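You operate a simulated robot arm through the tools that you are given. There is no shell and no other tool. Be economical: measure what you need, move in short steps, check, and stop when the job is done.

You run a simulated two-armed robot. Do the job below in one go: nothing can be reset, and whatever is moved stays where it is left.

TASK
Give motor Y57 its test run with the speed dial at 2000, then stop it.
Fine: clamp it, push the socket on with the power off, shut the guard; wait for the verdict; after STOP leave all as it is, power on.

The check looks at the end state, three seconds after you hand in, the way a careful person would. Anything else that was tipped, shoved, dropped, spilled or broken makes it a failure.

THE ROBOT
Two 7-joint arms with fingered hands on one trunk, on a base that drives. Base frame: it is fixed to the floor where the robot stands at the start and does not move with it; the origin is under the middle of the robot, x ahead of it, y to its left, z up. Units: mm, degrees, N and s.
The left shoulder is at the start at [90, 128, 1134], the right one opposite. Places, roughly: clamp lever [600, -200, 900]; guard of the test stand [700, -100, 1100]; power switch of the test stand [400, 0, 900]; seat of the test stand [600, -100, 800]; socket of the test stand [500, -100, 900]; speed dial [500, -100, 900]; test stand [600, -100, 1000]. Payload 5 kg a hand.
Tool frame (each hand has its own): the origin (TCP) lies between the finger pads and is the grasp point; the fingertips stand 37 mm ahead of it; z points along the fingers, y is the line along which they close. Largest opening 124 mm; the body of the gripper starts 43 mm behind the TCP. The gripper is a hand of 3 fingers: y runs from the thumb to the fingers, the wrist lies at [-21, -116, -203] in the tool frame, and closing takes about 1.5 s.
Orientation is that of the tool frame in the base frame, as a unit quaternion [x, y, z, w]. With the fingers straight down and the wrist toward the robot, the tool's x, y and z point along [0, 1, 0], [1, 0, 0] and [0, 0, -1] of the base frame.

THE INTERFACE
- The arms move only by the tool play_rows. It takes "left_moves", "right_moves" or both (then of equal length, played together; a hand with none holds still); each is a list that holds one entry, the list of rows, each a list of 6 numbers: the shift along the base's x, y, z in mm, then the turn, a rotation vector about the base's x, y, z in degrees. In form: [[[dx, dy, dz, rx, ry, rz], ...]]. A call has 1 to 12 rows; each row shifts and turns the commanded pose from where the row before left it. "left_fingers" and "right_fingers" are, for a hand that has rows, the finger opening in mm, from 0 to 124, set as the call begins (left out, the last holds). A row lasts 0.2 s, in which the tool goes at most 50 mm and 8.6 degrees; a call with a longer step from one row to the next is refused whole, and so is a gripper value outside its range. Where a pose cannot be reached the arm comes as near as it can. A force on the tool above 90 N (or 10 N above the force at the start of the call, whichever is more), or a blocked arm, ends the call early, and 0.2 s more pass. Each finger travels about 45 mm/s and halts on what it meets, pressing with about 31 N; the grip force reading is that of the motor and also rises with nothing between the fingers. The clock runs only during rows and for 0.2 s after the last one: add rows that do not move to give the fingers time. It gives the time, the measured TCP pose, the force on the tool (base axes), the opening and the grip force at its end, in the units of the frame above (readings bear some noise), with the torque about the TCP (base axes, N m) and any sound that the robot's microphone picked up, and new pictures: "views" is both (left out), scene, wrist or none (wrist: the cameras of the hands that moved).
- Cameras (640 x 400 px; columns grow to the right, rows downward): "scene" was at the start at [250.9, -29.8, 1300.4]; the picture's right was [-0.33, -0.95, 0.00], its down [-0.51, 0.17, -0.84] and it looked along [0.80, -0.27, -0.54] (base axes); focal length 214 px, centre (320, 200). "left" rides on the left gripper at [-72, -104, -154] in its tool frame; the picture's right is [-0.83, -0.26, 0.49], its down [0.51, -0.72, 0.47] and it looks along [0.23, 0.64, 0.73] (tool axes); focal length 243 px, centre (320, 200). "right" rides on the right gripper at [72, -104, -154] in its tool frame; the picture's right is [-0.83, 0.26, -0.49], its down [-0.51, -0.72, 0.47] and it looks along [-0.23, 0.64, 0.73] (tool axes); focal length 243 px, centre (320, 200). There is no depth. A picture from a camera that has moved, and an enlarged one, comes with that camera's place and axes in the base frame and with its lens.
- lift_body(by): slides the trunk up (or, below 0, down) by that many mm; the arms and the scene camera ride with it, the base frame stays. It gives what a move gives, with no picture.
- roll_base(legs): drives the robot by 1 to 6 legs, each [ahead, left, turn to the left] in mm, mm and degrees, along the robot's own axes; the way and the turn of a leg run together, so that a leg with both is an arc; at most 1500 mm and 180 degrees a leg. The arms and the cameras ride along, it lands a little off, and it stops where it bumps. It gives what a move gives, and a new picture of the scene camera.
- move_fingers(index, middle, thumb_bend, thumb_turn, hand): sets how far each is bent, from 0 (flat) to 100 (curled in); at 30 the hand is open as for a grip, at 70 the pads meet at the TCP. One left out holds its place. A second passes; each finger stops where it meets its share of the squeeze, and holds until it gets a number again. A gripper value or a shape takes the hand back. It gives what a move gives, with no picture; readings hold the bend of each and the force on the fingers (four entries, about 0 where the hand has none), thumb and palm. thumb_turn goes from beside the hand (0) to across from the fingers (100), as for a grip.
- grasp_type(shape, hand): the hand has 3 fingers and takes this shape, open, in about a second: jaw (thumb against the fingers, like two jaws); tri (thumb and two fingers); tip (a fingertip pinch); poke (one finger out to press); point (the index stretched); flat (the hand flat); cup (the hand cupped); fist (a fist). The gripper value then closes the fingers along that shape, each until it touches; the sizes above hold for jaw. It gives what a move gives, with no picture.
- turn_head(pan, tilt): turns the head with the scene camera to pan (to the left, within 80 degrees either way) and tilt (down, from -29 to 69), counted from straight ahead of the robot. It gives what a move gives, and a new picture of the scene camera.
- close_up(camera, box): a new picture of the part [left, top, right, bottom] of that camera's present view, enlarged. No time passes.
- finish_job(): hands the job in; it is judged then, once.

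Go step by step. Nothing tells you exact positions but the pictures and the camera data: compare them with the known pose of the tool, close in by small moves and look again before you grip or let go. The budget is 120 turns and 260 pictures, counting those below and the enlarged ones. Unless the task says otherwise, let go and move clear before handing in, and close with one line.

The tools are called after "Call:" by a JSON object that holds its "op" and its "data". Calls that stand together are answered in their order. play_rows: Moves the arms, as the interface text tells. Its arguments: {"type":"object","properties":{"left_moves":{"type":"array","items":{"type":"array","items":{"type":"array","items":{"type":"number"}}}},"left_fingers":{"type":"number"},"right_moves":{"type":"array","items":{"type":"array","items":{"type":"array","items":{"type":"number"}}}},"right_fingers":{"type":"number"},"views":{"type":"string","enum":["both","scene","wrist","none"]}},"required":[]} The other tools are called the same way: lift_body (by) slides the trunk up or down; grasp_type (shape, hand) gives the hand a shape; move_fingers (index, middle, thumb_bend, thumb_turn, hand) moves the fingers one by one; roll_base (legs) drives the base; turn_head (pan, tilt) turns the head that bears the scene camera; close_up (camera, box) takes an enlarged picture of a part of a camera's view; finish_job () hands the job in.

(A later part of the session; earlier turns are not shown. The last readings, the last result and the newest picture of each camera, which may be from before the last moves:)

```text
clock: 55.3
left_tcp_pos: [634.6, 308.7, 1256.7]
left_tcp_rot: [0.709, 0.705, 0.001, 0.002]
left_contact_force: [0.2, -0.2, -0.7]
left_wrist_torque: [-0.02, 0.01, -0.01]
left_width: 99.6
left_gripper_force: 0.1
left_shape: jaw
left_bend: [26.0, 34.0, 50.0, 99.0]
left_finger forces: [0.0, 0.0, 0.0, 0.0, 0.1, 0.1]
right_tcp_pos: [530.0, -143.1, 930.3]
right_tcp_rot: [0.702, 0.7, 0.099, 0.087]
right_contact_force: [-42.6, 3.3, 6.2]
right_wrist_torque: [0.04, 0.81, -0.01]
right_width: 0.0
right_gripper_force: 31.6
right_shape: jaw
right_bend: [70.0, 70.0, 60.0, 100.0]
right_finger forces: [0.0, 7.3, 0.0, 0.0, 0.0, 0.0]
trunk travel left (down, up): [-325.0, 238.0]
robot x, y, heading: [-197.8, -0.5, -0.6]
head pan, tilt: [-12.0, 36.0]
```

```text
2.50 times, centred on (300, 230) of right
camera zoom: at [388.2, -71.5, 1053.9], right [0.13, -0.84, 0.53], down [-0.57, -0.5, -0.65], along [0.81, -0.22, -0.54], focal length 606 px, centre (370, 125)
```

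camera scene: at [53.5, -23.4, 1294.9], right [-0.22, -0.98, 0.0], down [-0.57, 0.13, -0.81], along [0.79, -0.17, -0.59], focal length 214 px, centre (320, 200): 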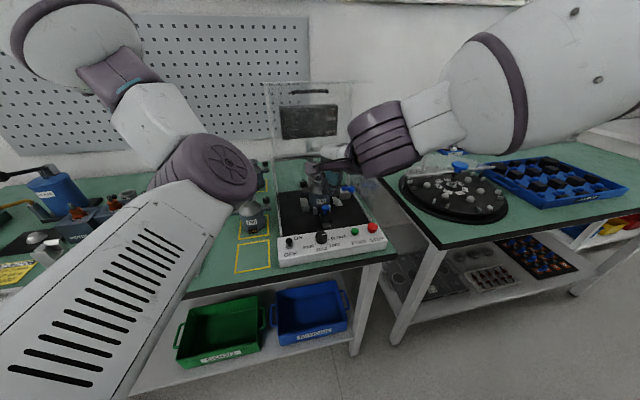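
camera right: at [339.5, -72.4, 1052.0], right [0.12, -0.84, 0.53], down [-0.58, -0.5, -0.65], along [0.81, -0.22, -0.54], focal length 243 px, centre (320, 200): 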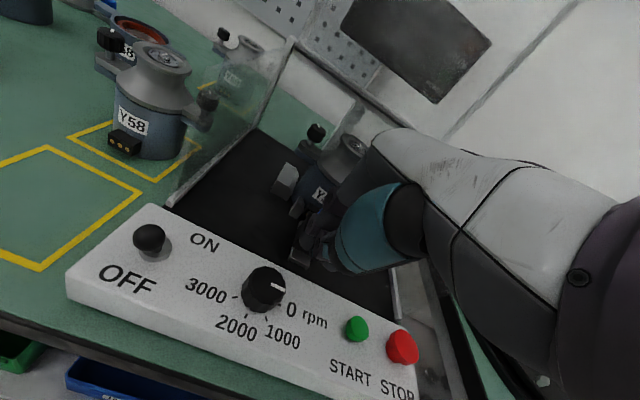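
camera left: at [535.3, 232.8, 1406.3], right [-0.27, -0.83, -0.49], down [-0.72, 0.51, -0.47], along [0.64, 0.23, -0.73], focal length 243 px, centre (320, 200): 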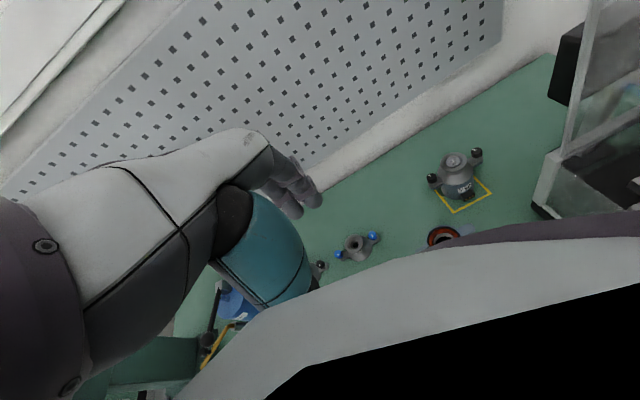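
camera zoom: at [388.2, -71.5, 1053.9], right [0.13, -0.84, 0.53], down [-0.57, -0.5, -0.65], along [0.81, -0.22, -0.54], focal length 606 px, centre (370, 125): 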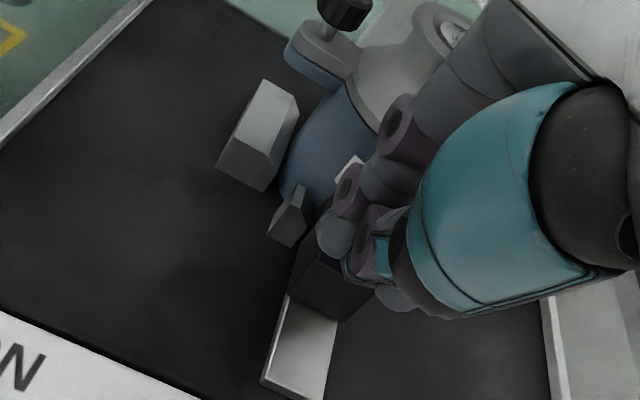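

42 N with the block nearly at the connector. I back off and inspect the mating.

Call:
{"op": "play_rows", "data": {"right_moves": [[[-10, 0, 0, 0, 0, 0], [-15, 0, 2, 0, 0, 0], [-15, 0, 20, 0, 0, 0], [0, -30, 40, 0, 0, 0], [0, -35, 35, 0, 0, 0], [0, -40, 20, 0, 0, 0], [0, -40, 0, 0, 0, 0], [0, 0, 0, 0, 0, 0]]], "views": "scene"}}

Call:
{"op": "close_up", "data": {"camera": "scene", "box": [295, 165, 355, 225]}}

Call:
{"op": "close_up", "data": {"camera": "right", "box": [100, 100, 320, 300]}}

```text
clock: 57.1
left_tcp_pos: [640.3, 308.6, 1251.6]
left_tcp_rot: [0.709, 0.705, 0.0, -0.001]
left_contact_force: [-0.6, 0.8, -0.1]
left_wrist_torque: [-0.01, 0.02, 0.0]
left_width: 99.7
left_gripper_force: 0.0
left_shape: jaw
left_bend: [26.0, 34.0, 50.0, 99.0]
left_finger forces: [0.1, 0.1, 0.0, 0.0, 0.1, 0.0]
right_tcp_pos: [495.6, -289.1, 1044.5]
right_tcp_rot: [0.702, 0.7, 0.096, 0.086]
right_contact_force: [0.3, -0.4, 0.4]
right_wrist_torque: [-0.03, 0.03, -0.03]
right_width: 0.0
right_gripper_force: 31.0
right_shape: jaw
right_bend: [70.0, 70.0, 60.0, 100.0]
right_finger forces: [0.0, 0.0, 0.0, 0.0, 0.1, 0.0]
trunk travel left (down, up): [-325.0, 238.0]
robot x, y, heading: [-202.5, -3.5, -0.5]
head pan, tilt: [-12.0, 36.0]
camera scene: at [53.4, -20.2, 1295.0], right [-0.21, -0.98, 0.0], down [-0.57, 0.13, -0.81], along [0.79, -0.17, -0.59], focal length 214 px, centre (320, 200)
```

scene: 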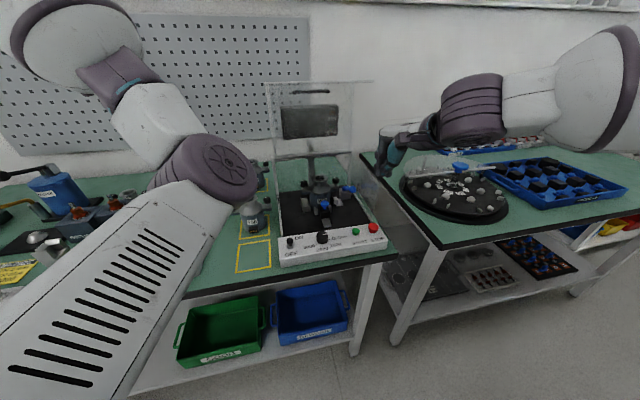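

```text
6.67 times, centred on (325, 195) of scene
camera zoom: at [53.4, -20.2, 1295.0], right [-0.21, -0.98, 0.0], down [-0.57, 0.13, -0.81], along [0.79, -0.17, -0.59], focal length 1430 px, centre (287, 233)
```

zoom: 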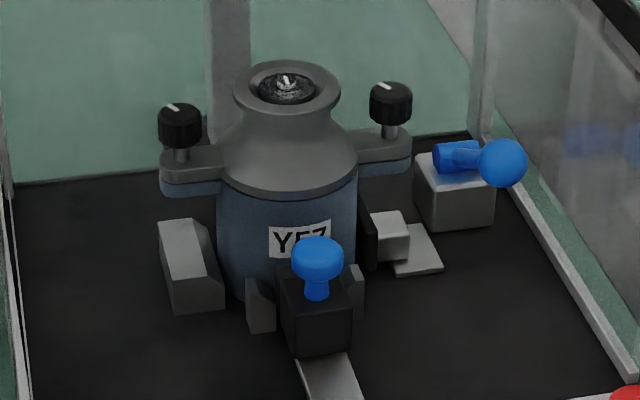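

```text
2.00 times, centred on (210, 200) of right
camera zoom: at [353.9, -218.1, 1169.0], right [0.13, -0.84, 0.53], down [-0.58, -0.5, -0.65], along [0.81, -0.22, -0.55], focal length 485 px, centre (540, 200)
```

zoom: 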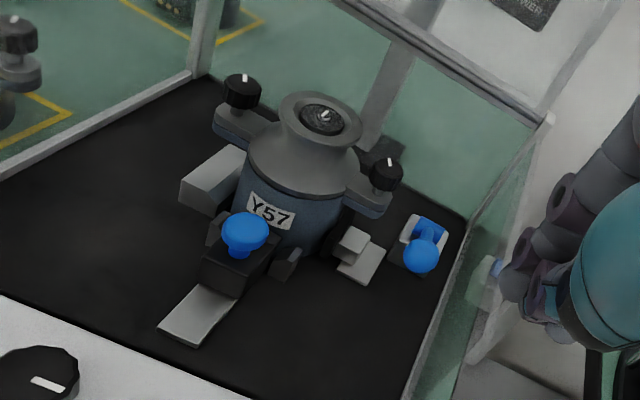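

The socket sits between the prongs over the connector. A closer look to make sure, then the guard.

Call:
{"op": "close_up", "data": {"camera": "right", "box": [160, 190, 240, 270]}}

Call:
{"op": "close_up", "data": {"camera": "scene", "box": [255, 70, 385, 190]}}

```text
5.00 times, centred on (200, 230) of right
camera zoom: at [353.9, -218.1, 1169.0], right [0.13, -0.84, 0.53], down [-0.58, -0.5, -0.65], along [0.81, -0.22, -0.55], focal length 1213 px, centre (920, 50)
```

zoom: 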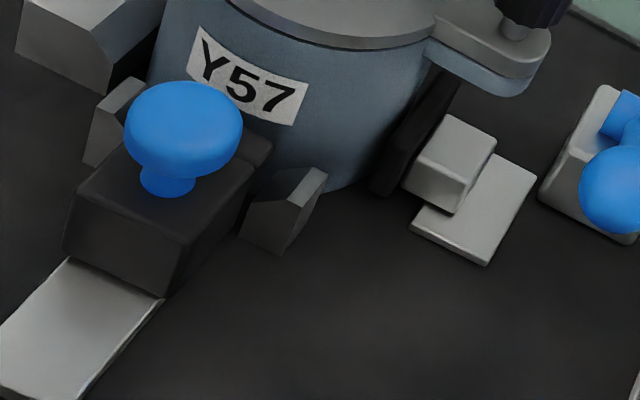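

```text
3.33 times, centred on (320, 130) of scene
camera zoom: at [53.4, -20.2, 1295.0], right [-0.21, -0.98, 0.0], down [-0.57, 0.13, -0.81], along [0.79, -0.17, -0.59], focal length 715 px, centre (320, 433)
```

zoom: 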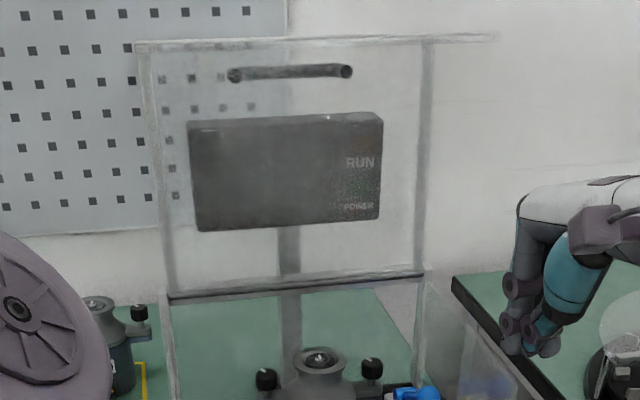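

The socket is mated. For the guard: it leans back on its hinge (713, 994), outer face away from me, top corner near (759, 1188), flap edge toward me at (637, 1219). I'll reach over the top with a flat right hand and pull it forward; first raise the arm, flatten the hand, and drive closer.

Call:
{"op": "play_rows", "data": {"right_moves": [[[0, 0, 45, 0, 5, 0], [0, 0, 45, 0, 5, 0], [0, 0, 45, 0, 5, 0], [0, 0, 45, 0, 0, 0], [0, 0, 45, 0, 0, 0], [0, 0, 45, 0, 0, 0], [0, 0, 45, 0, 0, 0], [0, 0, 0, 0, 0, 0]]], "views": "none"}}

Call:
{"op": "grasp_type", "data": {"hand": "right", "shape": "flat"}}

Call:
{"op": "roll_base", "data": {"legs": [[120, 0, 0]]}}

Call:
{"op": "turn_head", "data": {"pan": -20, "tilt": 15}}

```text
clock: 58.9
left_tcp_pos: [641.2, 307.3, 1252.5]
left_tcp_rot: [0.709, 0.705, 0.0, 0.0]
left_contact_force: [-0.3, 0.1, -0.1]
left_wrist_torque: [0.0, 0.01, 0.0]
left_width: 99.7
left_gripper_force: 0.2
left_shape: jaw
left_bend: [26.0, 34.0, 50.0, 99.0]
left_finger forces: [0.1, 0.1, 0.0, 0.0, 0.1, 0.1]
right_tcp_pos: [495.8, -286.8, 1360.2]
right_tcp_rot: [0.709, 0.705, 0.005, -0.006]
right_contact_force: [0.3, -0.8, -0.1]
right_wrist_torque: [-0.03, -0.05, 0.03]
right_width: 0.0
right_gripper_force: 30.8
right_shape: jaw
right_bend: [70.0, 70.0, 60.0, 100.0]
right_finger forces: [0.0, 0.1, 0.1, 0.1, 0.0, 0.1]
trunk travel left (down, up): [-325.0, 238.0]
robot x, y, heading: [-199.1, -1.9, -0.4]
head pan, tilt: [-12.0, 36.0]
```

```text
clock: 59.8
left_tcp_pos: [639.5, 306.7, 1252.5]
left_tcp_rot: [0.709, 0.705, 0.0, 0.0]
left_contact_force: [-0.2, -0.4, -0.5]
left_wrist_torque: [-0.02, 0.02, 0.0]
left_width: 99.6
left_gripper_force: 0.0
left_shape: jaw
left_bend: [26.0, 34.0, 50.0, 99.0]
left_finger forces: [0.0, 0.0, 0.0, 0.1, 0.0, 0.0]
right_tcp_pos: [495.1, -285.8, 1361.2]
right_tcp_rot: [0.709, 0.706, 0.004, -0.005]
right_contact_force: [-0.6, -1.2, 0.2]
right_wrist_torque: [0.01, 0.01, 0.0]
right_width: 0.0
right_gripper_force: 0.0
right_shape: flat
right_bend: [0.0, 0.0, 39.0, 0.0]
right_finger forces: [0.0, 0.1, 0.0, 0.0, 0.1, 0.1]
trunk travel left (down, up): [-325.0, 238.0]
robot x, y, heading: [-198.0, 0.8, -0.2]
head pan, tilt: [-12.0, 36.0]
```

```text
clock: 61.1
left_tcp_pos: [756.0, 307.0, 1254.3]
left_tcp_rot: [0.709, 0.705, 0.001, 0.0]
left_contact_force: [0.2, 0.7, -0.4]
left_wrist_torque: [0.0, 0.04, -0.01]
left_width: 99.5
left_gripper_force: 0.1
left_shape: jaw
left_bend: [26.0, 34.0, 50.0, 99.0]
left_finger forces: [0.1, 0.1, 0.0, 0.1, 0.1, 0.0]
right_tcp_pos: [610.7, -286.1, 1361.6]
right_tcp_rot: [0.708, 0.706, 0.005, -0.006]
right_contact_force: [-0.5, 0.6, 0.0]
right_wrist_torque: [-0.02, -0.02, 0.01]
right_width: 0.3
right_gripper_force: 0.1
right_shape: flat
right_bend: [0.0, 0.0, 39.0, 0.0]
right_finger forces: [0.1, 0.0, 0.0, 0.0, 0.0, 0.0]
trunk travel left (down, up): [-325.0, 238.0]
robot x, y, heading: [-81.8, -2.4, -0.5]
head pan, tilt: [-12.0, 36.0]
camera scene: at [168.6, -21.9, 1295.5], right [-0.21, -0.98, 0.0], down [-0.57, 0.13, -0.81], along [0.79, -0.17, -0.59], focal length 214 px, centre (320, 200)
```

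scene: 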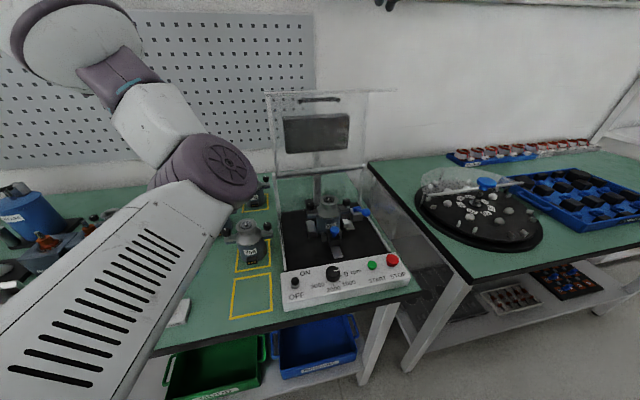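

```text
clock: 61.9
left_tcp_pos: [758.1, 307.0, 1252.2]
left_tcp_rot: [0.709, 0.705, 0.001, 0.001]
left_contact_force: [-0.4, -0.1, -0.5]
left_wrist_torque: [-0.02, -0.01, -0.02]
left_width: 100.0
left_gripper_force: 0.1
left_shape: jaw
left_bend: [26.0, 34.0, 50.0, 99.0]
left_finger forces: [0.1, 0.0, 0.1, 0.0, 0.0, 0.0]
right_tcp_pos: [613.6, -287.0, 1361.5]
right_tcp_rot: [0.709, 0.706, 0.004, -0.006]
right_contact_force: [-0.7, -0.2, 0.4]
right_wrist_torque: [-0.01, 0.05, -0.03]
right_width: 0.0
right_gripper_force: 0.2
right_shape: flat
right_bend: [0.0, 0.0, 39.0, 0.0]
right_finger forces: [0.0, 0.0, 0.0, 0.1, 0.0, 0.1]
trunk travel left (down, up): [-325.0, 238.0]
robot x, y, heading: [-80.2, -1.2, -0.6]
head pan, tilt: [-20.0, 15.0]
camera scene: at [173.5, -35.7, 1328.3], right [-0.35, -0.94, 0.0], down [-0.24, 0.09, -0.97], along [0.91, -0.34, -0.26], focal length 214 px, centre (320, 200)
```

scene: 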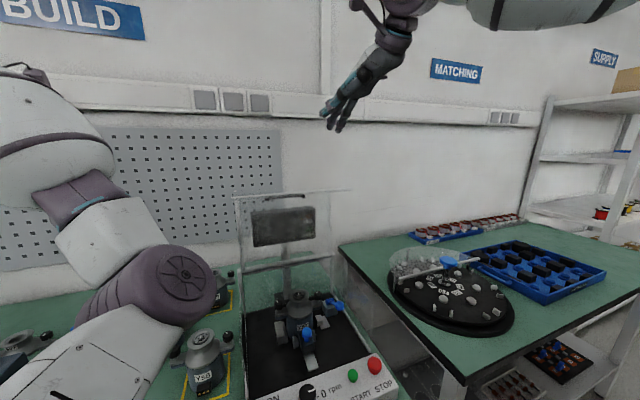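

I look at the flat hand's pose and the guard up close.

Call:
{"op": "close_up", "data": {"camera": "scene", "box": [230, 0, 430, 280]}}

Call:
{"op": "close_up", "data": {"camera": "right", "box": [0, 0, 640, 400]}}

```text
1.43 times, centred on (330, 140) of scene
camera zoom: at [173.5, -35.7, 1328.3], right [-0.35, -0.94, 0.0], down [-0.24, 0.09, -0.97], along [0.91, -0.34, -0.26], focal length 306 px, centre (306, 286)
```

zoom: 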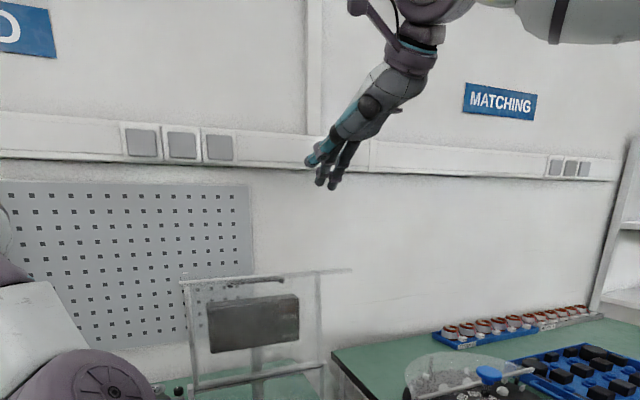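

```text
1.00 times, centred on (320, 200) of right (not enlarged: the box is as wide or as high as the picture)
camera zoom: at [508.7, -216.0, 1516.7], right [0.26, -0.84, 0.48], down [-0.72, -0.5, -0.48], along [0.64, -0.22, -0.74], focal length 243 px, centre (320, 200)
```

zoom: 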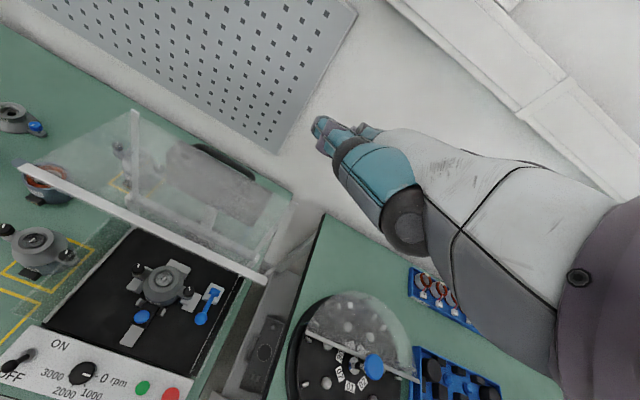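

The flat fingers extend forward, not down, so I use the closed stub instead. Behind the lid there's the monitor up to z ≈ 1145, so I'll hook just below the top corner at y ≈ -262. I move over the top.

Call:
{"op": "grasp_type", "data": {"hand": "right", "shape": "jaw"}}

Call:
{"op": "play_rows", "data": {"right_moves": [[[44, 6, 0, 0, 0, 0], [44, 6, 0, 0, 0, 0], [44, 6, 0, 0, 0, 0], [44, 6, 0, 0, 0, 0], [0, 0, 0, 0, 0, 0], [0, 0, 0, 0, 0, 0], [0, 0, 0, 0, 0, 0], [0, 0, 0, 0, 0, 0]]], "right_fingers": 0}}

Call:
{"op": "close_up", "data": {"camera": "scene", "box": [220, 60, 400, 260]}}

Call:
{"op": "close_up", "data": {"camera": "right", "box": [80, 120, 400, 330]}}

```text
clock: 62.8
left_tcp_pos: [756.8, 307.2, 1251.6]
left_tcp_rot: [0.708, 0.706, 0.0, 0.0]
left_contact_force: [0.1, -1.0, 0.6]
left_wrist_torque: [-0.01, -0.02, 0.0]
left_width: 99.6
left_gripper_force: 0.1
left_shape: jaw
left_bend: [26.0, 34.0, 50.0, 99.0]
left_finger forces: [0.0, 0.0, 0.1, 0.0, 0.0, 0.0]
right_tcp_pos: [612.9, -285.8, 1360.3]
right_tcp_rot: [0.709, 0.706, 0.004, -0.005]
right_contact_force: [-0.1, 0.0, 0.4]
right_wrist_torque: [0.01, 0.01, 0.02]
right_width: 123.8
right_gripper_force: 0.1
right_shape: jaw
right_bend: [30.0, 30.0, 30.0, 97.0]
right_finger forces: [0.0, 0.1, 0.1, 0.0, 0.1, 0.0]
trunk travel left (down, up): [-325.0, 238.0]
robot x, y, heading: [-83.2, -0.4, -0.5]
head pan, tilt: [-20.0, 15.0]
```

```text
clock: 64.6
left_tcp_pos: [757.3, 307.4, 1252.3]
left_tcp_rot: [0.708, 0.706, 0.0, 0.0]
left_contact_force: [-0.2, 0.3, 0.3]
left_wrist_torque: [-0.03, -0.03, 0.03]
left_width: 99.8
left_gripper_force: 0.0
left_shape: jaw
left_bend: [26.0, 34.0, 50.0, 99.0]
left_finger forces: [0.0, 0.0, 0.0, 0.1, 0.0, 0.0]
right_tcp_pos: [786.0, -262.3, 1359.2]
right_tcp_rot: [0.708, 0.706, 0.005, -0.005]
right_contact_force: [-0.3, 0.3, -0.3]
right_wrist_torque: [0.0, -0.02, 0.0]
right_width: 0.0
right_gripper_force: 25.5
right_shape: jaw
right_bend: [70.0, 70.0, 56.0, 100.0]
right_finger forces: [0.1, 0.1, 0.1, 0.0, 0.0, 0.0]
trunk travel left (down, up): [-325.0, 238.0]
robot x, y, heading: [-80.8, -3.4, -0.6]
head pan, tilt: [-20.0, 15.0]
camera scene: at [172.3, -35.9, 1328.6], right [-0.35, -0.94, 0.0], down [-0.24, 0.09, -0.97], along [0.91, -0.34, -0.26], focal length 214 px, centre (320, 200)
camera right: at [681.2, -191.1, 1517.0], right [0.26, -0.84, 0.48], down [-0.72, -0.5, -0.48], along [0.64, -0.22, -0.74], focal length 243 px, centre (320, 200)
```

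scene: 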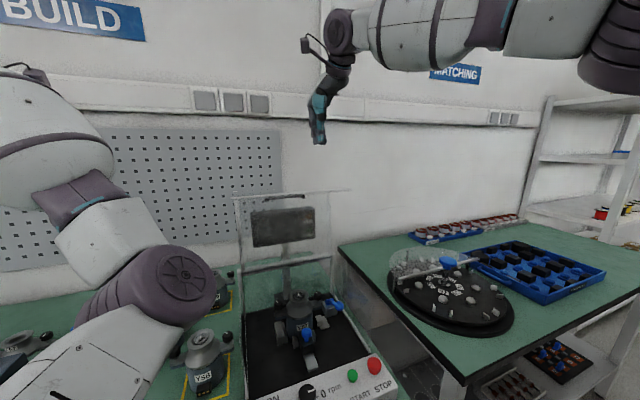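
right: 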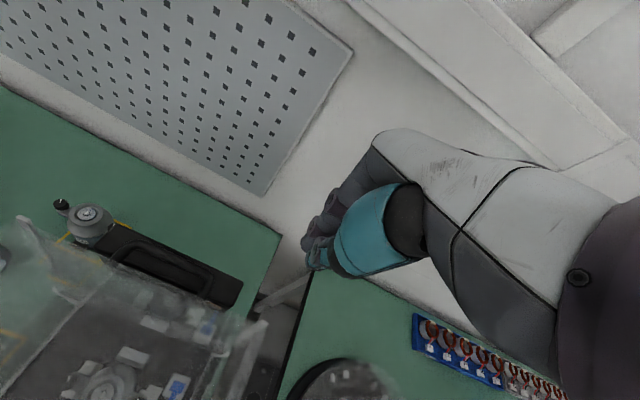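

```text
2.00 times, centred on (310, 160) of scene
camera zoom: at [172.3, -35.9, 1328.6], right [-0.35, -0.94, 0.0], down [-0.24, 0.09, -0.97], along [0.91, -0.34, -0.26], focal length 429 px, centre (340, 280)
```

zoom: 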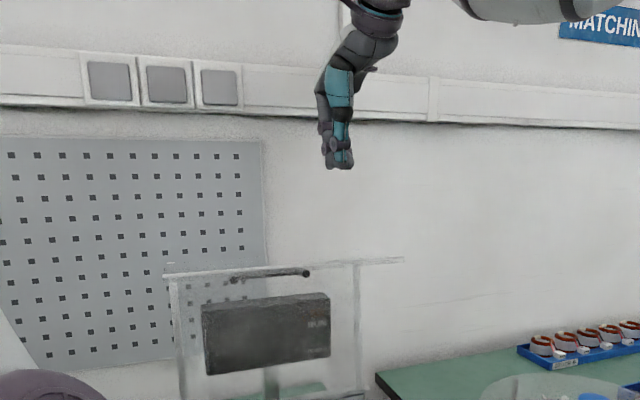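

```text
1.90 times, centred on (240, 225) of right
camera zoom: at [681.2, -191.1, 1517.0], right [0.26, -0.84, 0.48], down [-0.72, -0.5, -0.48], along [0.64, -0.22, -0.74], focal length 462 px, centre (472, 152)
```

zoom: 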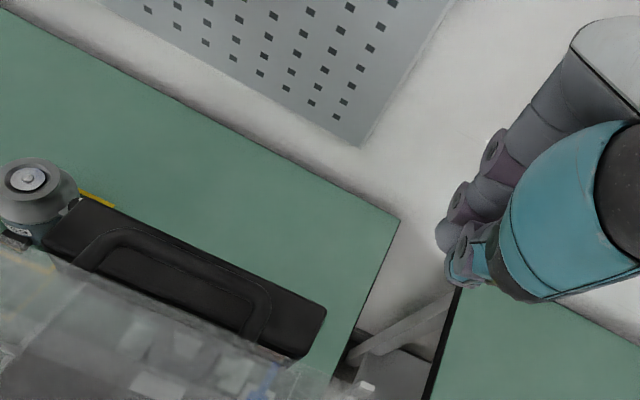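

The stub is above and behind the lid's right end, to the right of the monitor. I descend behind the lid (tips to ≈1160).

Call:
{"op": "play_rows", "data": {"right_moves": [[[0, -1, -40, 0, 0, 0], [0, -1, -40, 0, 0, 0], [0, -1, -30, 0, 0, 0], [0, 0, -25, 0, 0, 0], [0, 0, -24, 0, 0, 0], [0, 0, 0, 0, 0, 0]]], "views": "wrist"}}

Call:
{"op": "close_up", "data": {"camera": "scene", "box": [230, 110, 390, 290]}}

Call:
{"op": "close_up", "data": {"camera": "right", "box": [160, 160, 400, 360]}}

```text
clock: 66.0
left_tcp_pos: [757.1, 307.4, 1253.0]
left_tcp_rot: [0.709, 0.705, 0.0, 0.0]
left_contact_force: [0.7, 0.3, 0.7]
left_wrist_torque: [-0.02, -0.01, -0.01]
left_width: 99.7
left_gripper_force: 0.0
left_shape: jaw
left_bend: [26.0, 34.0, 50.0, 99.0]
left_finger forces: [0.0, 0.0, 0.1, 0.0, 0.0, 0.0]
right_tcp_pos: [787.6, -264.1, 1202.3]
right_tcp_rot: [0.708, 0.706, 0.005, -0.005]
right_contact_force: [0.2, 0.2, 1.0]
right_wrist_torque: [-0.02, -0.02, -0.01]
right_width: 0.0
right_gripper_force: 30.7
right_shape: jaw
right_bend: [70.0, 70.0, 56.0, 100.0]
right_finger forces: [0.0, 0.0, 0.0, 0.0, 0.1, 0.1]
trunk travel left (down, up): [-325.0, 238.0]
robot x, y, heading: [-81.0, 1.4, -0.6]
head pan, tilt: [-20.0, 15.0]
camera right: at [683.3, -194.8, 1358.5], right [0.26, -0.84, 0.48], down [-0.72, -0.5, -0.48], along [0.64, -0.22, -0.74], focal length 243 px, centre (320, 200)
```

right: 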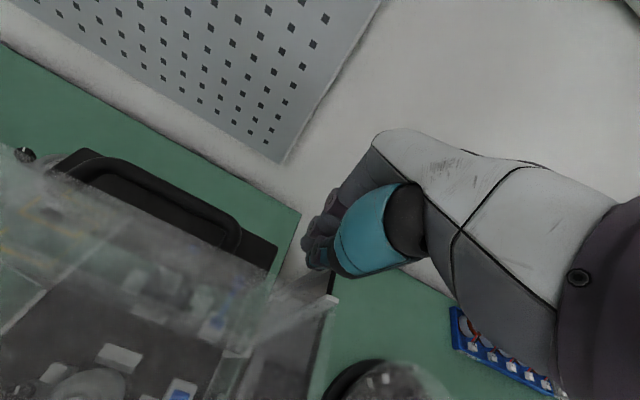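

```text
2.22 times, centred on (310, 200) of scene
camera zoom: at [172.3, -35.5, 1328.6], right [-0.35, -0.94, 0.0], down [-0.24, 0.09, -0.97], along [0.91, -0.34, -0.26], focal length 477 px, centre (342, 200)
```

zoom: 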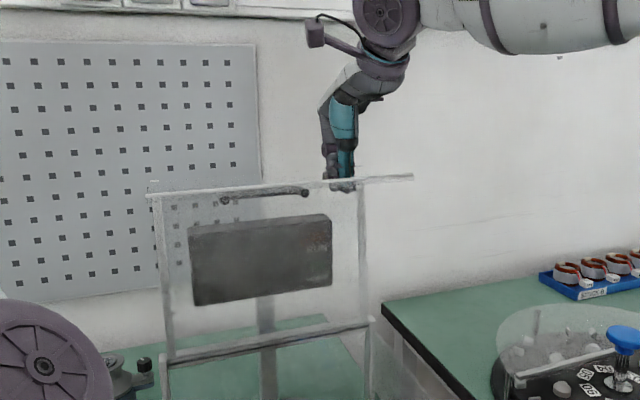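

```text
2.00 times, centred on (280, 260) of right
camera zoom: at [683.3, -194.8, 1358.5], right [0.26, -0.84, 0.48], down [-0.72, -0.5, -0.48], along [0.64, -0.22, -0.74], focal length 485 px, centre (400, 80)
```

zoom: 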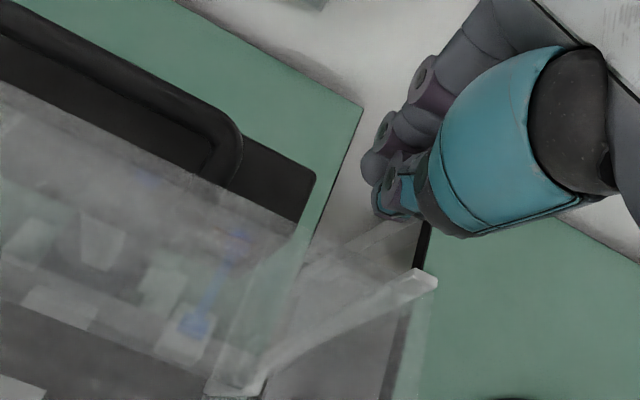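

The stub hangs behind the lid's outer face, clear of the monitor. I make contact and start pulling it forward.

Call:
{"op": "play_rows", "data": {"right_moves": [[[-8, 0, -7, 0, 0, 0], [-8, 0, 0, 0, 0, 0], [-13, 0, 3, 0, 0, 0], [-13, 0, 3, 0, 0, 0], [-13, 0, 3, 0, 0, 0], [0, 0, 0, 0, 0, 0]]], "views": "wrist"}}

Call:
{"op": "close_up", "data": {"camera": "scene", "box": [230, 110, 390, 290]}}

```text
clock: 67.4
left_tcp_pos: [757.4, 308.3, 1252.7]
left_tcp_rot: [0.709, 0.705, 0.0, 0.0]
left_contact_force: [-0.4, 0.1, 1.5]
left_wrist_torque: [-0.02, 0.02, 0.04]
left_width: 99.7
left_gripper_force: 0.1
left_shape: jaw
left_bend: [26.0, 34.0, 50.0, 99.0]
left_finger forces: [0.1, 0.0, 0.0, 0.1, 0.0, 0.0]
right_tcp_pos: [734.3, -265.1, 1204.8]
right_tcp_rot: [0.709, 0.706, 0.005, -0.006]
right_contact_force: [-0.5, -0.7, -0.6]
right_wrist_torque: [-0.02, 0.01, 0.01]
right_width: 0.3
right_gripper_force: 30.6
right_shape: jaw
right_bend: [70.0, 70.0, 56.0, 100.0]
right_finger forces: [0.1, 0.0, 0.0, 0.0, 0.0, 0.1]
trunk travel left (down, up): [-325.0, 238.0]
robot x, y, heading: [-81.6, -1.1, -0.6]
head pan, tilt: [-20.0, 15.0]
camera right: at [629.8, -195.3, 1359.8], right [0.26, -0.84, 0.48], down [-0.72, -0.5, -0.48], along [0.64, -0.22, -0.74], focal length 243 px, centre (320, 200)
```

right: 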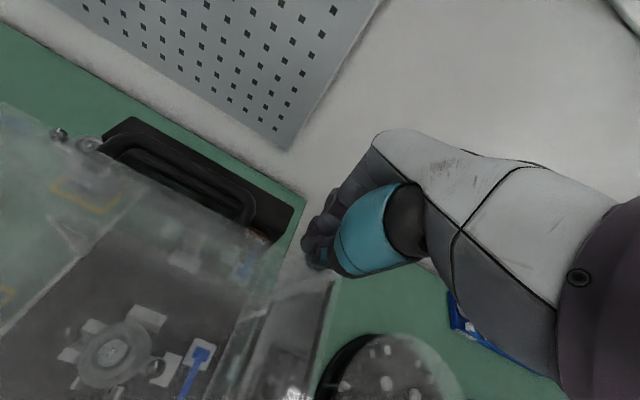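

```text
2.22 times, centred on (310, 200) of scene
camera zoom: at [173.1, -35.7, 1328.4], right [-0.35, -0.94, 0.0], down [-0.24, 0.09, -0.97], along [0.91, -0.34, -0.26], focal length 477 px, centre (342, 200)
```

zoom: 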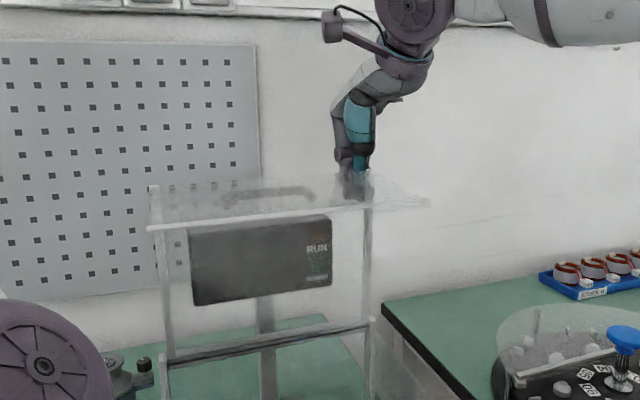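

The lid is coming along without effort. I continue the arc to about 45° forward.

Call:
{"op": "play_rows", "data": {"right_moves": [[[-11.5, 0, 0, 0, 0, 0], [-11.5, 0, 0, 0, 0, 0], [-11.5, 0, 0, 0, 0, 0], [-11.5, 0, -1, 0, 0, 0], [-15, 0, -4, 0, 0, 0], [-15, 0, -4, 0, 0, 0], [-14, 0, -4, 0, 0, 0], [-13, 0, -7.7, 0, 0, 0], [-13, 0, -7.7, 0, 0, 0], [-13, 0, -7.7, 0, 0, 0], [0, 0, 0, 0, 0, 0]]], "views": "wrist"}}

Call:
{"op": "close_up", "data": {"camera": "scene", "box": [230, 110, 390, 290]}}

```text
clock: 69.8
left_tcp_pos: [757.8, 307.6, 1252.7]
left_tcp_rot: [0.709, 0.705, 0.0, 0.0]
left_contact_force: [0.3, 0.8, 1.1]
left_wrist_torque: [-0.01, -0.02, 0.01]
left_width: 99.8
left_gripper_force: 0.0
left_shape: jaw
left_bend: [26.0, 34.0, 50.0, 99.0]
left_finger forces: [0.0, 0.1, 0.0, 0.0, 0.0, 0.1]
right_tcp_pos: [605.0, -266.1, 1166.7]
right_tcp_rot: [0.708, 0.706, 0.004, -0.006]
right_contact_force: [0.8, 0.0, 0.2]
right_wrist_torque: [0.01, -0.02, -0.01]
right_width: 0.0
right_gripper_force: 31.0
right_shape: jaw
right_bend: [70.0, 70.0, 57.0, 100.0]
right_finger forces: [0.0, 0.0, 0.0, 0.0, 0.0, 0.0]
trunk travel left (down, up): [-325.0, 238.0]
robot x, y, heading: [-84.3, -2.4, -0.4]
head pan, tilt: [-20.0, 15.0]
camera right: at [500.3, -195.7, 1323.9], right [0.26, -0.84, 0.48], down [-0.72, -0.5, -0.48], along [0.64, -0.22, -0.74], focal length 243 px, centre (320, 200)
```

right: 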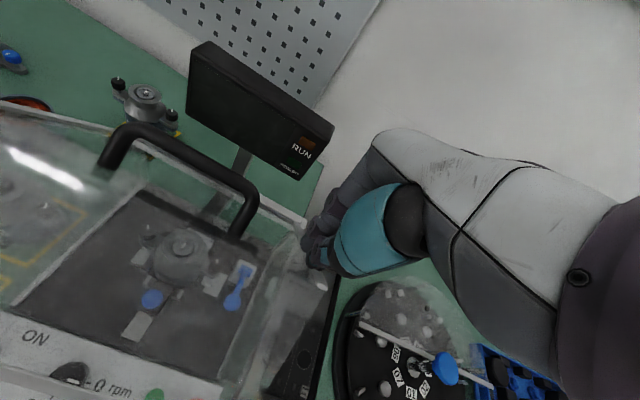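

```text
2.22 times, centred on (310, 200) of scene
camera zoom: at [173.0, -35.6, 1328.5], right [-0.35, -0.94, 0.0], down [-0.24, 0.09, -0.97], along [0.91, -0.34, -0.26], focal length 477 px, centre (342, 200)
```

zoom: 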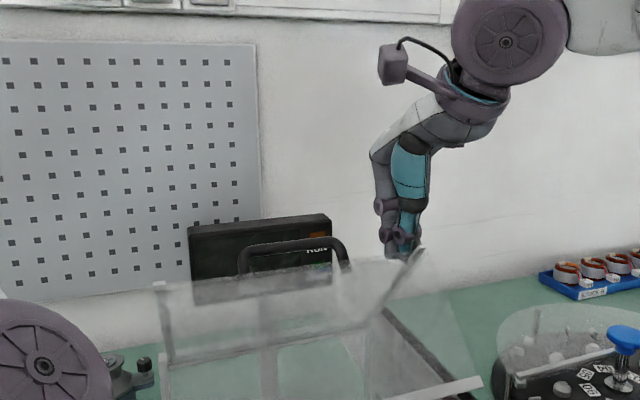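

Nicely moving; the handle now stands up on the outside. I continue pressing down to closed.

Call:
{"op": "play_rows", "data": {"right_moves": [[[-10.5, 0, -11, 0, 0, 0], [-10.5, 0, -11, 0, 0, 0], [-10.5, 0, -11, 0, 0, 0], [-7.5, 0, -13, 0, 0, 0], [-7.5, 0, -13, 0, 0, 0], [-7, 0, -13, 0, 0, 0], [-4, 0, -14, 0, 0, 0], [-3.5, 0, -14, 0, 0, 0], [-3, 0, -10, 0, 0, 0], [0, 0, 0, 0, 0, 0]]], "views": "wrist"}}

Call:
{"op": "turn_head", "data": {"pan": -20, "tilt": 35}}

```text
clock: 72.0
left_tcp_pos: [757.3, 306.9, 1252.9]
left_tcp_rot: [0.709, 0.705, 0.001, -0.001]
left_contact_force: [-0.3, -0.5, -0.3]
left_wrist_torque: [0.0, 0.01, -0.01]
left_width: 99.7
left_gripper_force: 0.1
left_shape: jaw
left_bend: [26.0, 34.0, 50.0, 99.0]
left_finger forces: [0.0, 0.1, 0.0, 0.1, 0.1, 0.0]
right_tcp_pos: [539.1, -265.7, 1059.4]
right_tcp_rot: [0.708, 0.706, 0.005, -0.005]
right_contact_force: [0.7, 0.0, -0.6]
right_wrist_torque: [0.01, 0.02, 0.03]
right_width: 0.0
right_gripper_force: 30.8
right_shape: jaw
right_bend: [70.0, 70.0, 57.0, 100.0]
right_finger forces: [0.0, 0.0, 0.1, 0.0, 0.0, 0.0]
trunk travel left (down, up): [-325.0, 238.0]
robot x, y, heading: [-76.3, 1.0, -0.1]
head pan, tilt: [-20.0, 15.0]
camera right: at [434.7, -195.4, 1214.7], right [0.26, -0.84, 0.48], down [-0.72, -0.5, -0.48], along [0.64, -0.22, -0.74], focal length 243 px, centre (320, 200)
```

right: 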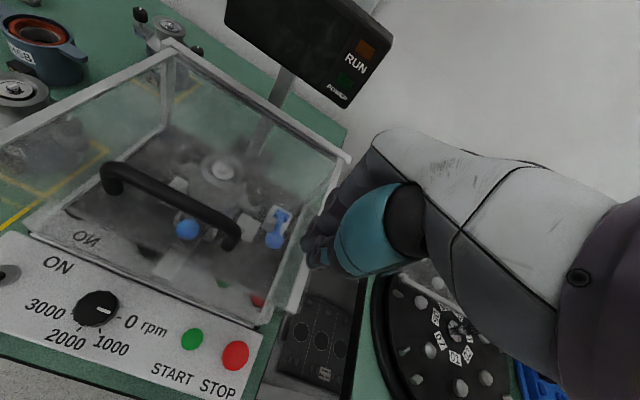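

```text
clock: 72.8
left_tcp_pos: [756.5, 307.5, 1253.5]
left_tcp_rot: [0.709, 0.705, 0.001, 0.0]
left_contact_force: [-0.6, 0.2, 0.1]
left_wrist_torque: [0.0, 0.0, 0.01]
left_width: 99.5
left_gripper_force: 0.1
left_shape: jaw
left_bend: [26.0, 34.0, 50.0, 99.0]
left_finger forces: [0.1, 0.1, 0.0, 0.0, 0.1, 0.0]
right_tcp_pos: [539.6, -265.7, 1059.2]
right_tcp_rot: [0.708, 0.706, 0.005, -0.006]
right_contact_force: [-1.1, -0.7, -0.5]
right_wrist_torque: [0.01, 0.01, 0.01]
right_width: 0.0
right_gripper_force: 30.6
right_shape: jaw
right_bend: [70.0, 70.0, 57.0, 100.0]
right_finger forces: [0.0, 0.0, 0.1, 0.0, 0.0, 0.0]
trunk travel left (down, up): [-325.0, 238.0]
robot x, y, heading: [-83.5, -0.3, -0.2]
head pan, tilt: [-20.0, 35.0]
camera scene: at [167.7, -33.9, 1296.6], right [-0.35, -0.94, 0.0], down [-0.54, 0.2, -0.82], along [0.77, -0.29, -0.57], focal length 214 px, centre (320, 200)
```

scene: 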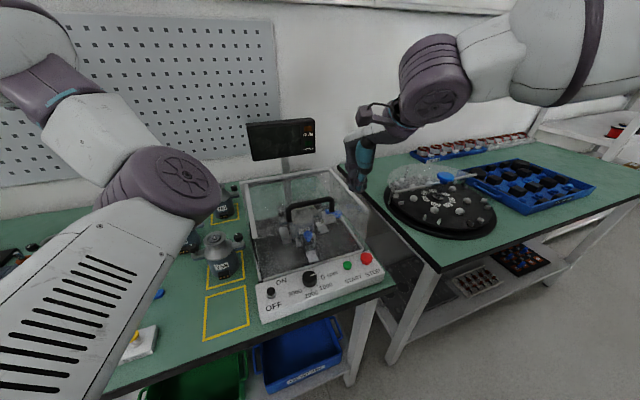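

The guard looks down; I press gently at its front to be sure it's fully shut.

Call:
{"op": "play_rows", "data": {"right_moves": [[[0, 0, -4, 0, 0, 0], [0, 0, -4, 0, 0, 0], [0, 0, -4, 0, 0, 0], [0, 0, -4, 0, 0, 0], [0, 0, -3, 0, 0, 0], [0, 0, 0, 0, 0, 0]]], "views": "none"}}

Call:
{"op": "close_up", "data": {"camera": "scene", "box": [235, 110, 395, 320]}}

Call:
{"op": "close_up", "data": {"camera": "right", "box": [0, 100, 370, 400]}}

```text
clock: 74.2
left_tcp_pos: [756.7, 306.8, 1253.0]
left_tcp_rot: [0.708, 0.706, 0.0, 0.0]
left_contact_force: [0.2, -0.5, 0.2]
left_wrist_torque: [0.0, 0.04, -0.01]
left_width: 99.7
left_gripper_force: 0.1
left_shape: jaw
left_bend: [26.0, 34.0, 50.0, 99.0]
left_finger forces: [0.0, 0.1, 0.1, 0.0, 0.1, 0.0]
right_tcp_pos: [539.9, -266.8, 1037.8]
right_tcp_rot: [0.708, 0.706, 0.004, -0.006]
right_contact_force: [-0.1, -0.5, 0.4]
right_wrist_torque: [-0.01, 0.01, 0.0]
right_width: 0.2
right_gripper_force: 30.9
right_shape: jaw
right_bend: [70.0, 70.0, 57.0, 100.0]
right_finger forces: [0.1, 0.0, 0.0, 0.0, 0.0, 0.1]
trunk travel left (down, up): [-325.0, 238.0]
robot x, y, heading: [-77.4, -0.4, -0.4]
head pan, tilt: [-20.0, 35.0]
```

```text
1.90 times, centred on (315, 215) of scene
camera zoom: at [167.6, -33.8, 1296.5], right [-0.35, -0.94, 0.0], down [-0.54, 0.2, -0.82], along [0.77, -0.29, -0.57], focal length 408 px, centre (330, 171)
```

zoom: 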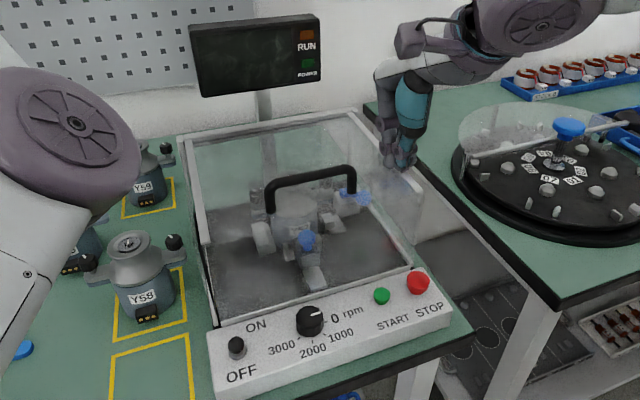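

```text
1.33 times, centred on (185, 250) of right
camera zoom: at [434.7, -195.4, 1194.2], right [0.26, -0.84, 0.48], down [-0.72, -0.5, -0.48], along [0.64, -0.22, -0.74], focal length 324 px, centre (500, 133)
```

zoom: 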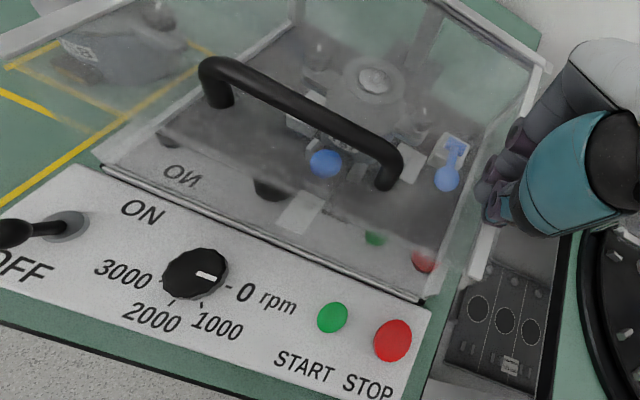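

No contact yet; I go down a little more to feel the lid.

Call:
{"op": "play_rows", "data": {"right_moves": [[[0, 6, -3, 0, 0, 0], [0, 0, -3, 0, 0, 0], [0, 0, -3, 0, 0, 0], [0, 0, -3, 0, 0, 0], [0, 0, -3, 0, 0, 0], [0, 0, 0, 0, 0, 0]]], "views": "wrist"}}

Call:
{"op": "close_up", "data": {"camera": "right", "box": [160, 160, 400, 360]}}

```text
clock: 75.6
left_tcp_pos: [752.4, 308.1, 1256.6]
left_tcp_rot: [0.709, 0.706, 0.0, 0.001]
left_contact_force: [-0.1, -0.2, 0.3]
left_wrist_torque: [-0.03, 0.0, 0.01]
left_width: 99.6
left_gripper_force: 0.1
left_shape: jaw
left_bend: [26.0, 34.0, 50.0, 99.0]
left_finger forces: [0.0, 0.0, 0.0, 0.1, 0.0, 0.0]
right_tcp_pos: [538.6, -258.8, 1029.1]
right_tcp_rot: [0.708, 0.706, 0.009, -0.002]
right_contact_force: [2.0, -7.4, 54.9]
right_wrist_torque: [0.02, 0.18, 0.0]
right_width: 0.2
right_gripper_force: 31.0
right_shape: jaw
right_bend: [70.0, 70.0, 58.0, 100.0]
right_finger forces: [0.0, 0.0, 0.1, 0.0, 72.3, 0.0]
trunk travel left (down, up): [-325.0, 238.0]
robot x, y, heading: [-79.2, -5.1, -0.2]
head pan, tilt: [-20.0, 35.0]
camera right: at [432.3, -188.5, 1185.1], right [0.25, -0.84, 0.48], down [-0.72, -0.5, -0.49], along [0.65, -0.22, -0.73], focal length 243 px, centre (320, 200)
```

right: 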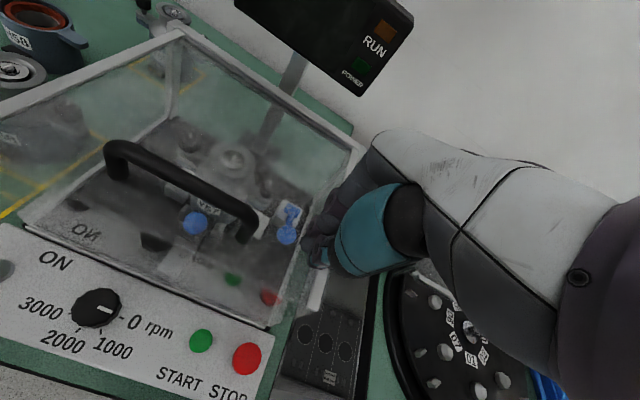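

```text
2.00 times, centred on (280, 260) of right
camera zoom: at [432.3, -188.5, 1185.1], right [0.25, -0.84, 0.48], down [-0.72, -0.5, -0.49], along [0.65, -0.22, -0.73], focal length 485 px, centre (400, 80)
```

zoom: 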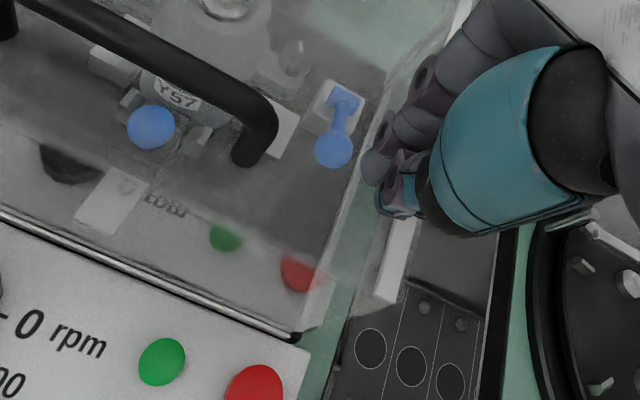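

Firm contact at the hinge height – the guard is shut. I raise the hand, drive back 120 mm, and look at the panel.

Call:
{"op": "play_rows", "data": {"right_moves": [[[0, 0, 20, 0, 0, 0], [0, 0, 40, 0, 0, 0], [0, 0, 45, 0, 0, 0], [0, 0, 45, 0, 0, 0], [0, 0, 0, 0, 0, 0]]], "views": "none"}}

Call:
{"op": "roll_base", "data": {"legs": [[-140, 0, 0]]}}

Call:
{"op": "close_up", "data": {"camera": "scene", "box": [250, 190, 390, 290]}}

Call:
{"op": "close_up", "data": {"camera": "right", "box": [0, 200, 300, 400]}}

```text
clock: 76.8
left_tcp_pos: [757.2, 306.8, 1252.6]
left_tcp_rot: [0.709, 0.705, 0.0, -0.001]
left_contact_force: [0.6, 0.3, 0.2]
left_wrist_torque: [-0.04, 0.03, 0.02]
left_width: 99.5
left_gripper_force: 0.1
left_shape: jaw
left_bend: [26.0, 34.0, 50.0, 99.0]
left_finger forces: [0.1, 0.0, 0.1, 0.0, 0.0, 0.0]
right_tcp_pos: [540.3, -257.6, 1175.1]
right_tcp_rot: [0.708, 0.706, 0.005, -0.007]
right_contact_force: [-0.1, 0.7, -0.5]
right_wrist_torque: [0.02, -0.02, 0.02]
right_width: 0.0
right_gripper_force: 31.4
right_shape: jaw
right_bend: [70.0, 70.0, 58.0, 100.0]
right_finger forces: [0.0, 0.0, 0.1, 0.0, 0.0, 0.0]
trunk travel left (down, up): [-325.0, 238.0]
robot x, y, heading: [-80.9, -3.7, -0.4]
head pan, tilt: [-20.0, 35.0]
```

```text
clock: 78.2
left_tcp_pos: [619.2, 309.1, 1250.1]
left_tcp_rot: [0.708, 0.706, -0.001, -0.001]
left_contact_force: [0.0, 0.8, -0.2]
left_wrist_torque: [0.01, 0.04, -0.01]
left_width: 99.7
left_gripper_force: 0.1
left_shape: jaw
left_bend: [26.0, 34.0, 50.0, 99.0]
left_finger forces: [0.0, 0.0, 0.0, 0.0, 0.0, 0.0]
right_tcp_pos: [402.5, -256.1, 1173.7]
right_tcp_rot: [0.709, 0.705, 0.004, -0.006]
right_contact_force: [-0.1, -0.4, -0.1]
right_wrist_torque: [0.01, -0.02, 0.02]
right_width: 0.0
right_gripper_force: 31.3
right_shape: jaw
right_bend: [70.0, 70.0, 58.0, 100.0]
right_finger forces: [0.0, 0.0, 0.0, 0.0, 0.0, 0.1]
trunk travel left (down, up): [-325.0, 238.0]
robot x, y, heading: [-223.6, -1.0, -0.2]
head pan, tilt: [-20.0, 35.0]
camera scene: at [29.4, -32.7, 1295.9], right [-0.35, -0.94, 0.0], down [-0.54, 0.2, -0.82], along [0.77, -0.28, -0.58], focal length 214 px, centre (320, 200)
```

scene: 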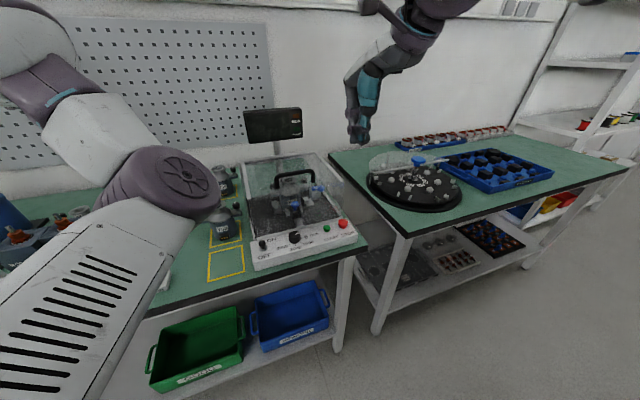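

```text
4.00 times, centred on (320, 240) of scene
camera zoom: at [29.4, -32.7, 1295.9], right [-0.35, -0.94, 0.0], down [-0.54, 0.2, -0.82], along [0.77, -0.28, -0.58], focal length 858 px, centre (320, 40)
```

zoom: 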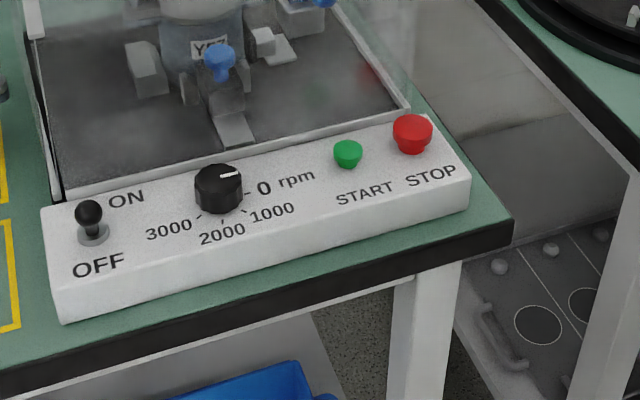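

```text
2.00 times, centred on (150, 300) of right
camera zoom: at [298.1, -186.2, 1329.8], right [0.26, -0.84, 0.48], down [-0.72, -0.5, -0.48], along [0.64, -0.22, -0.74], focal length 485 px, centre (660, 0)
```

zoom: 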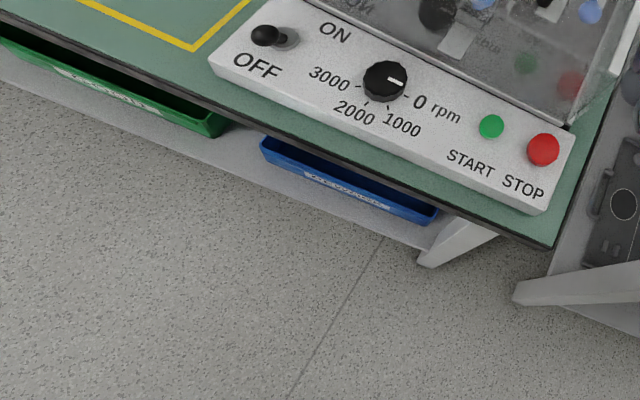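

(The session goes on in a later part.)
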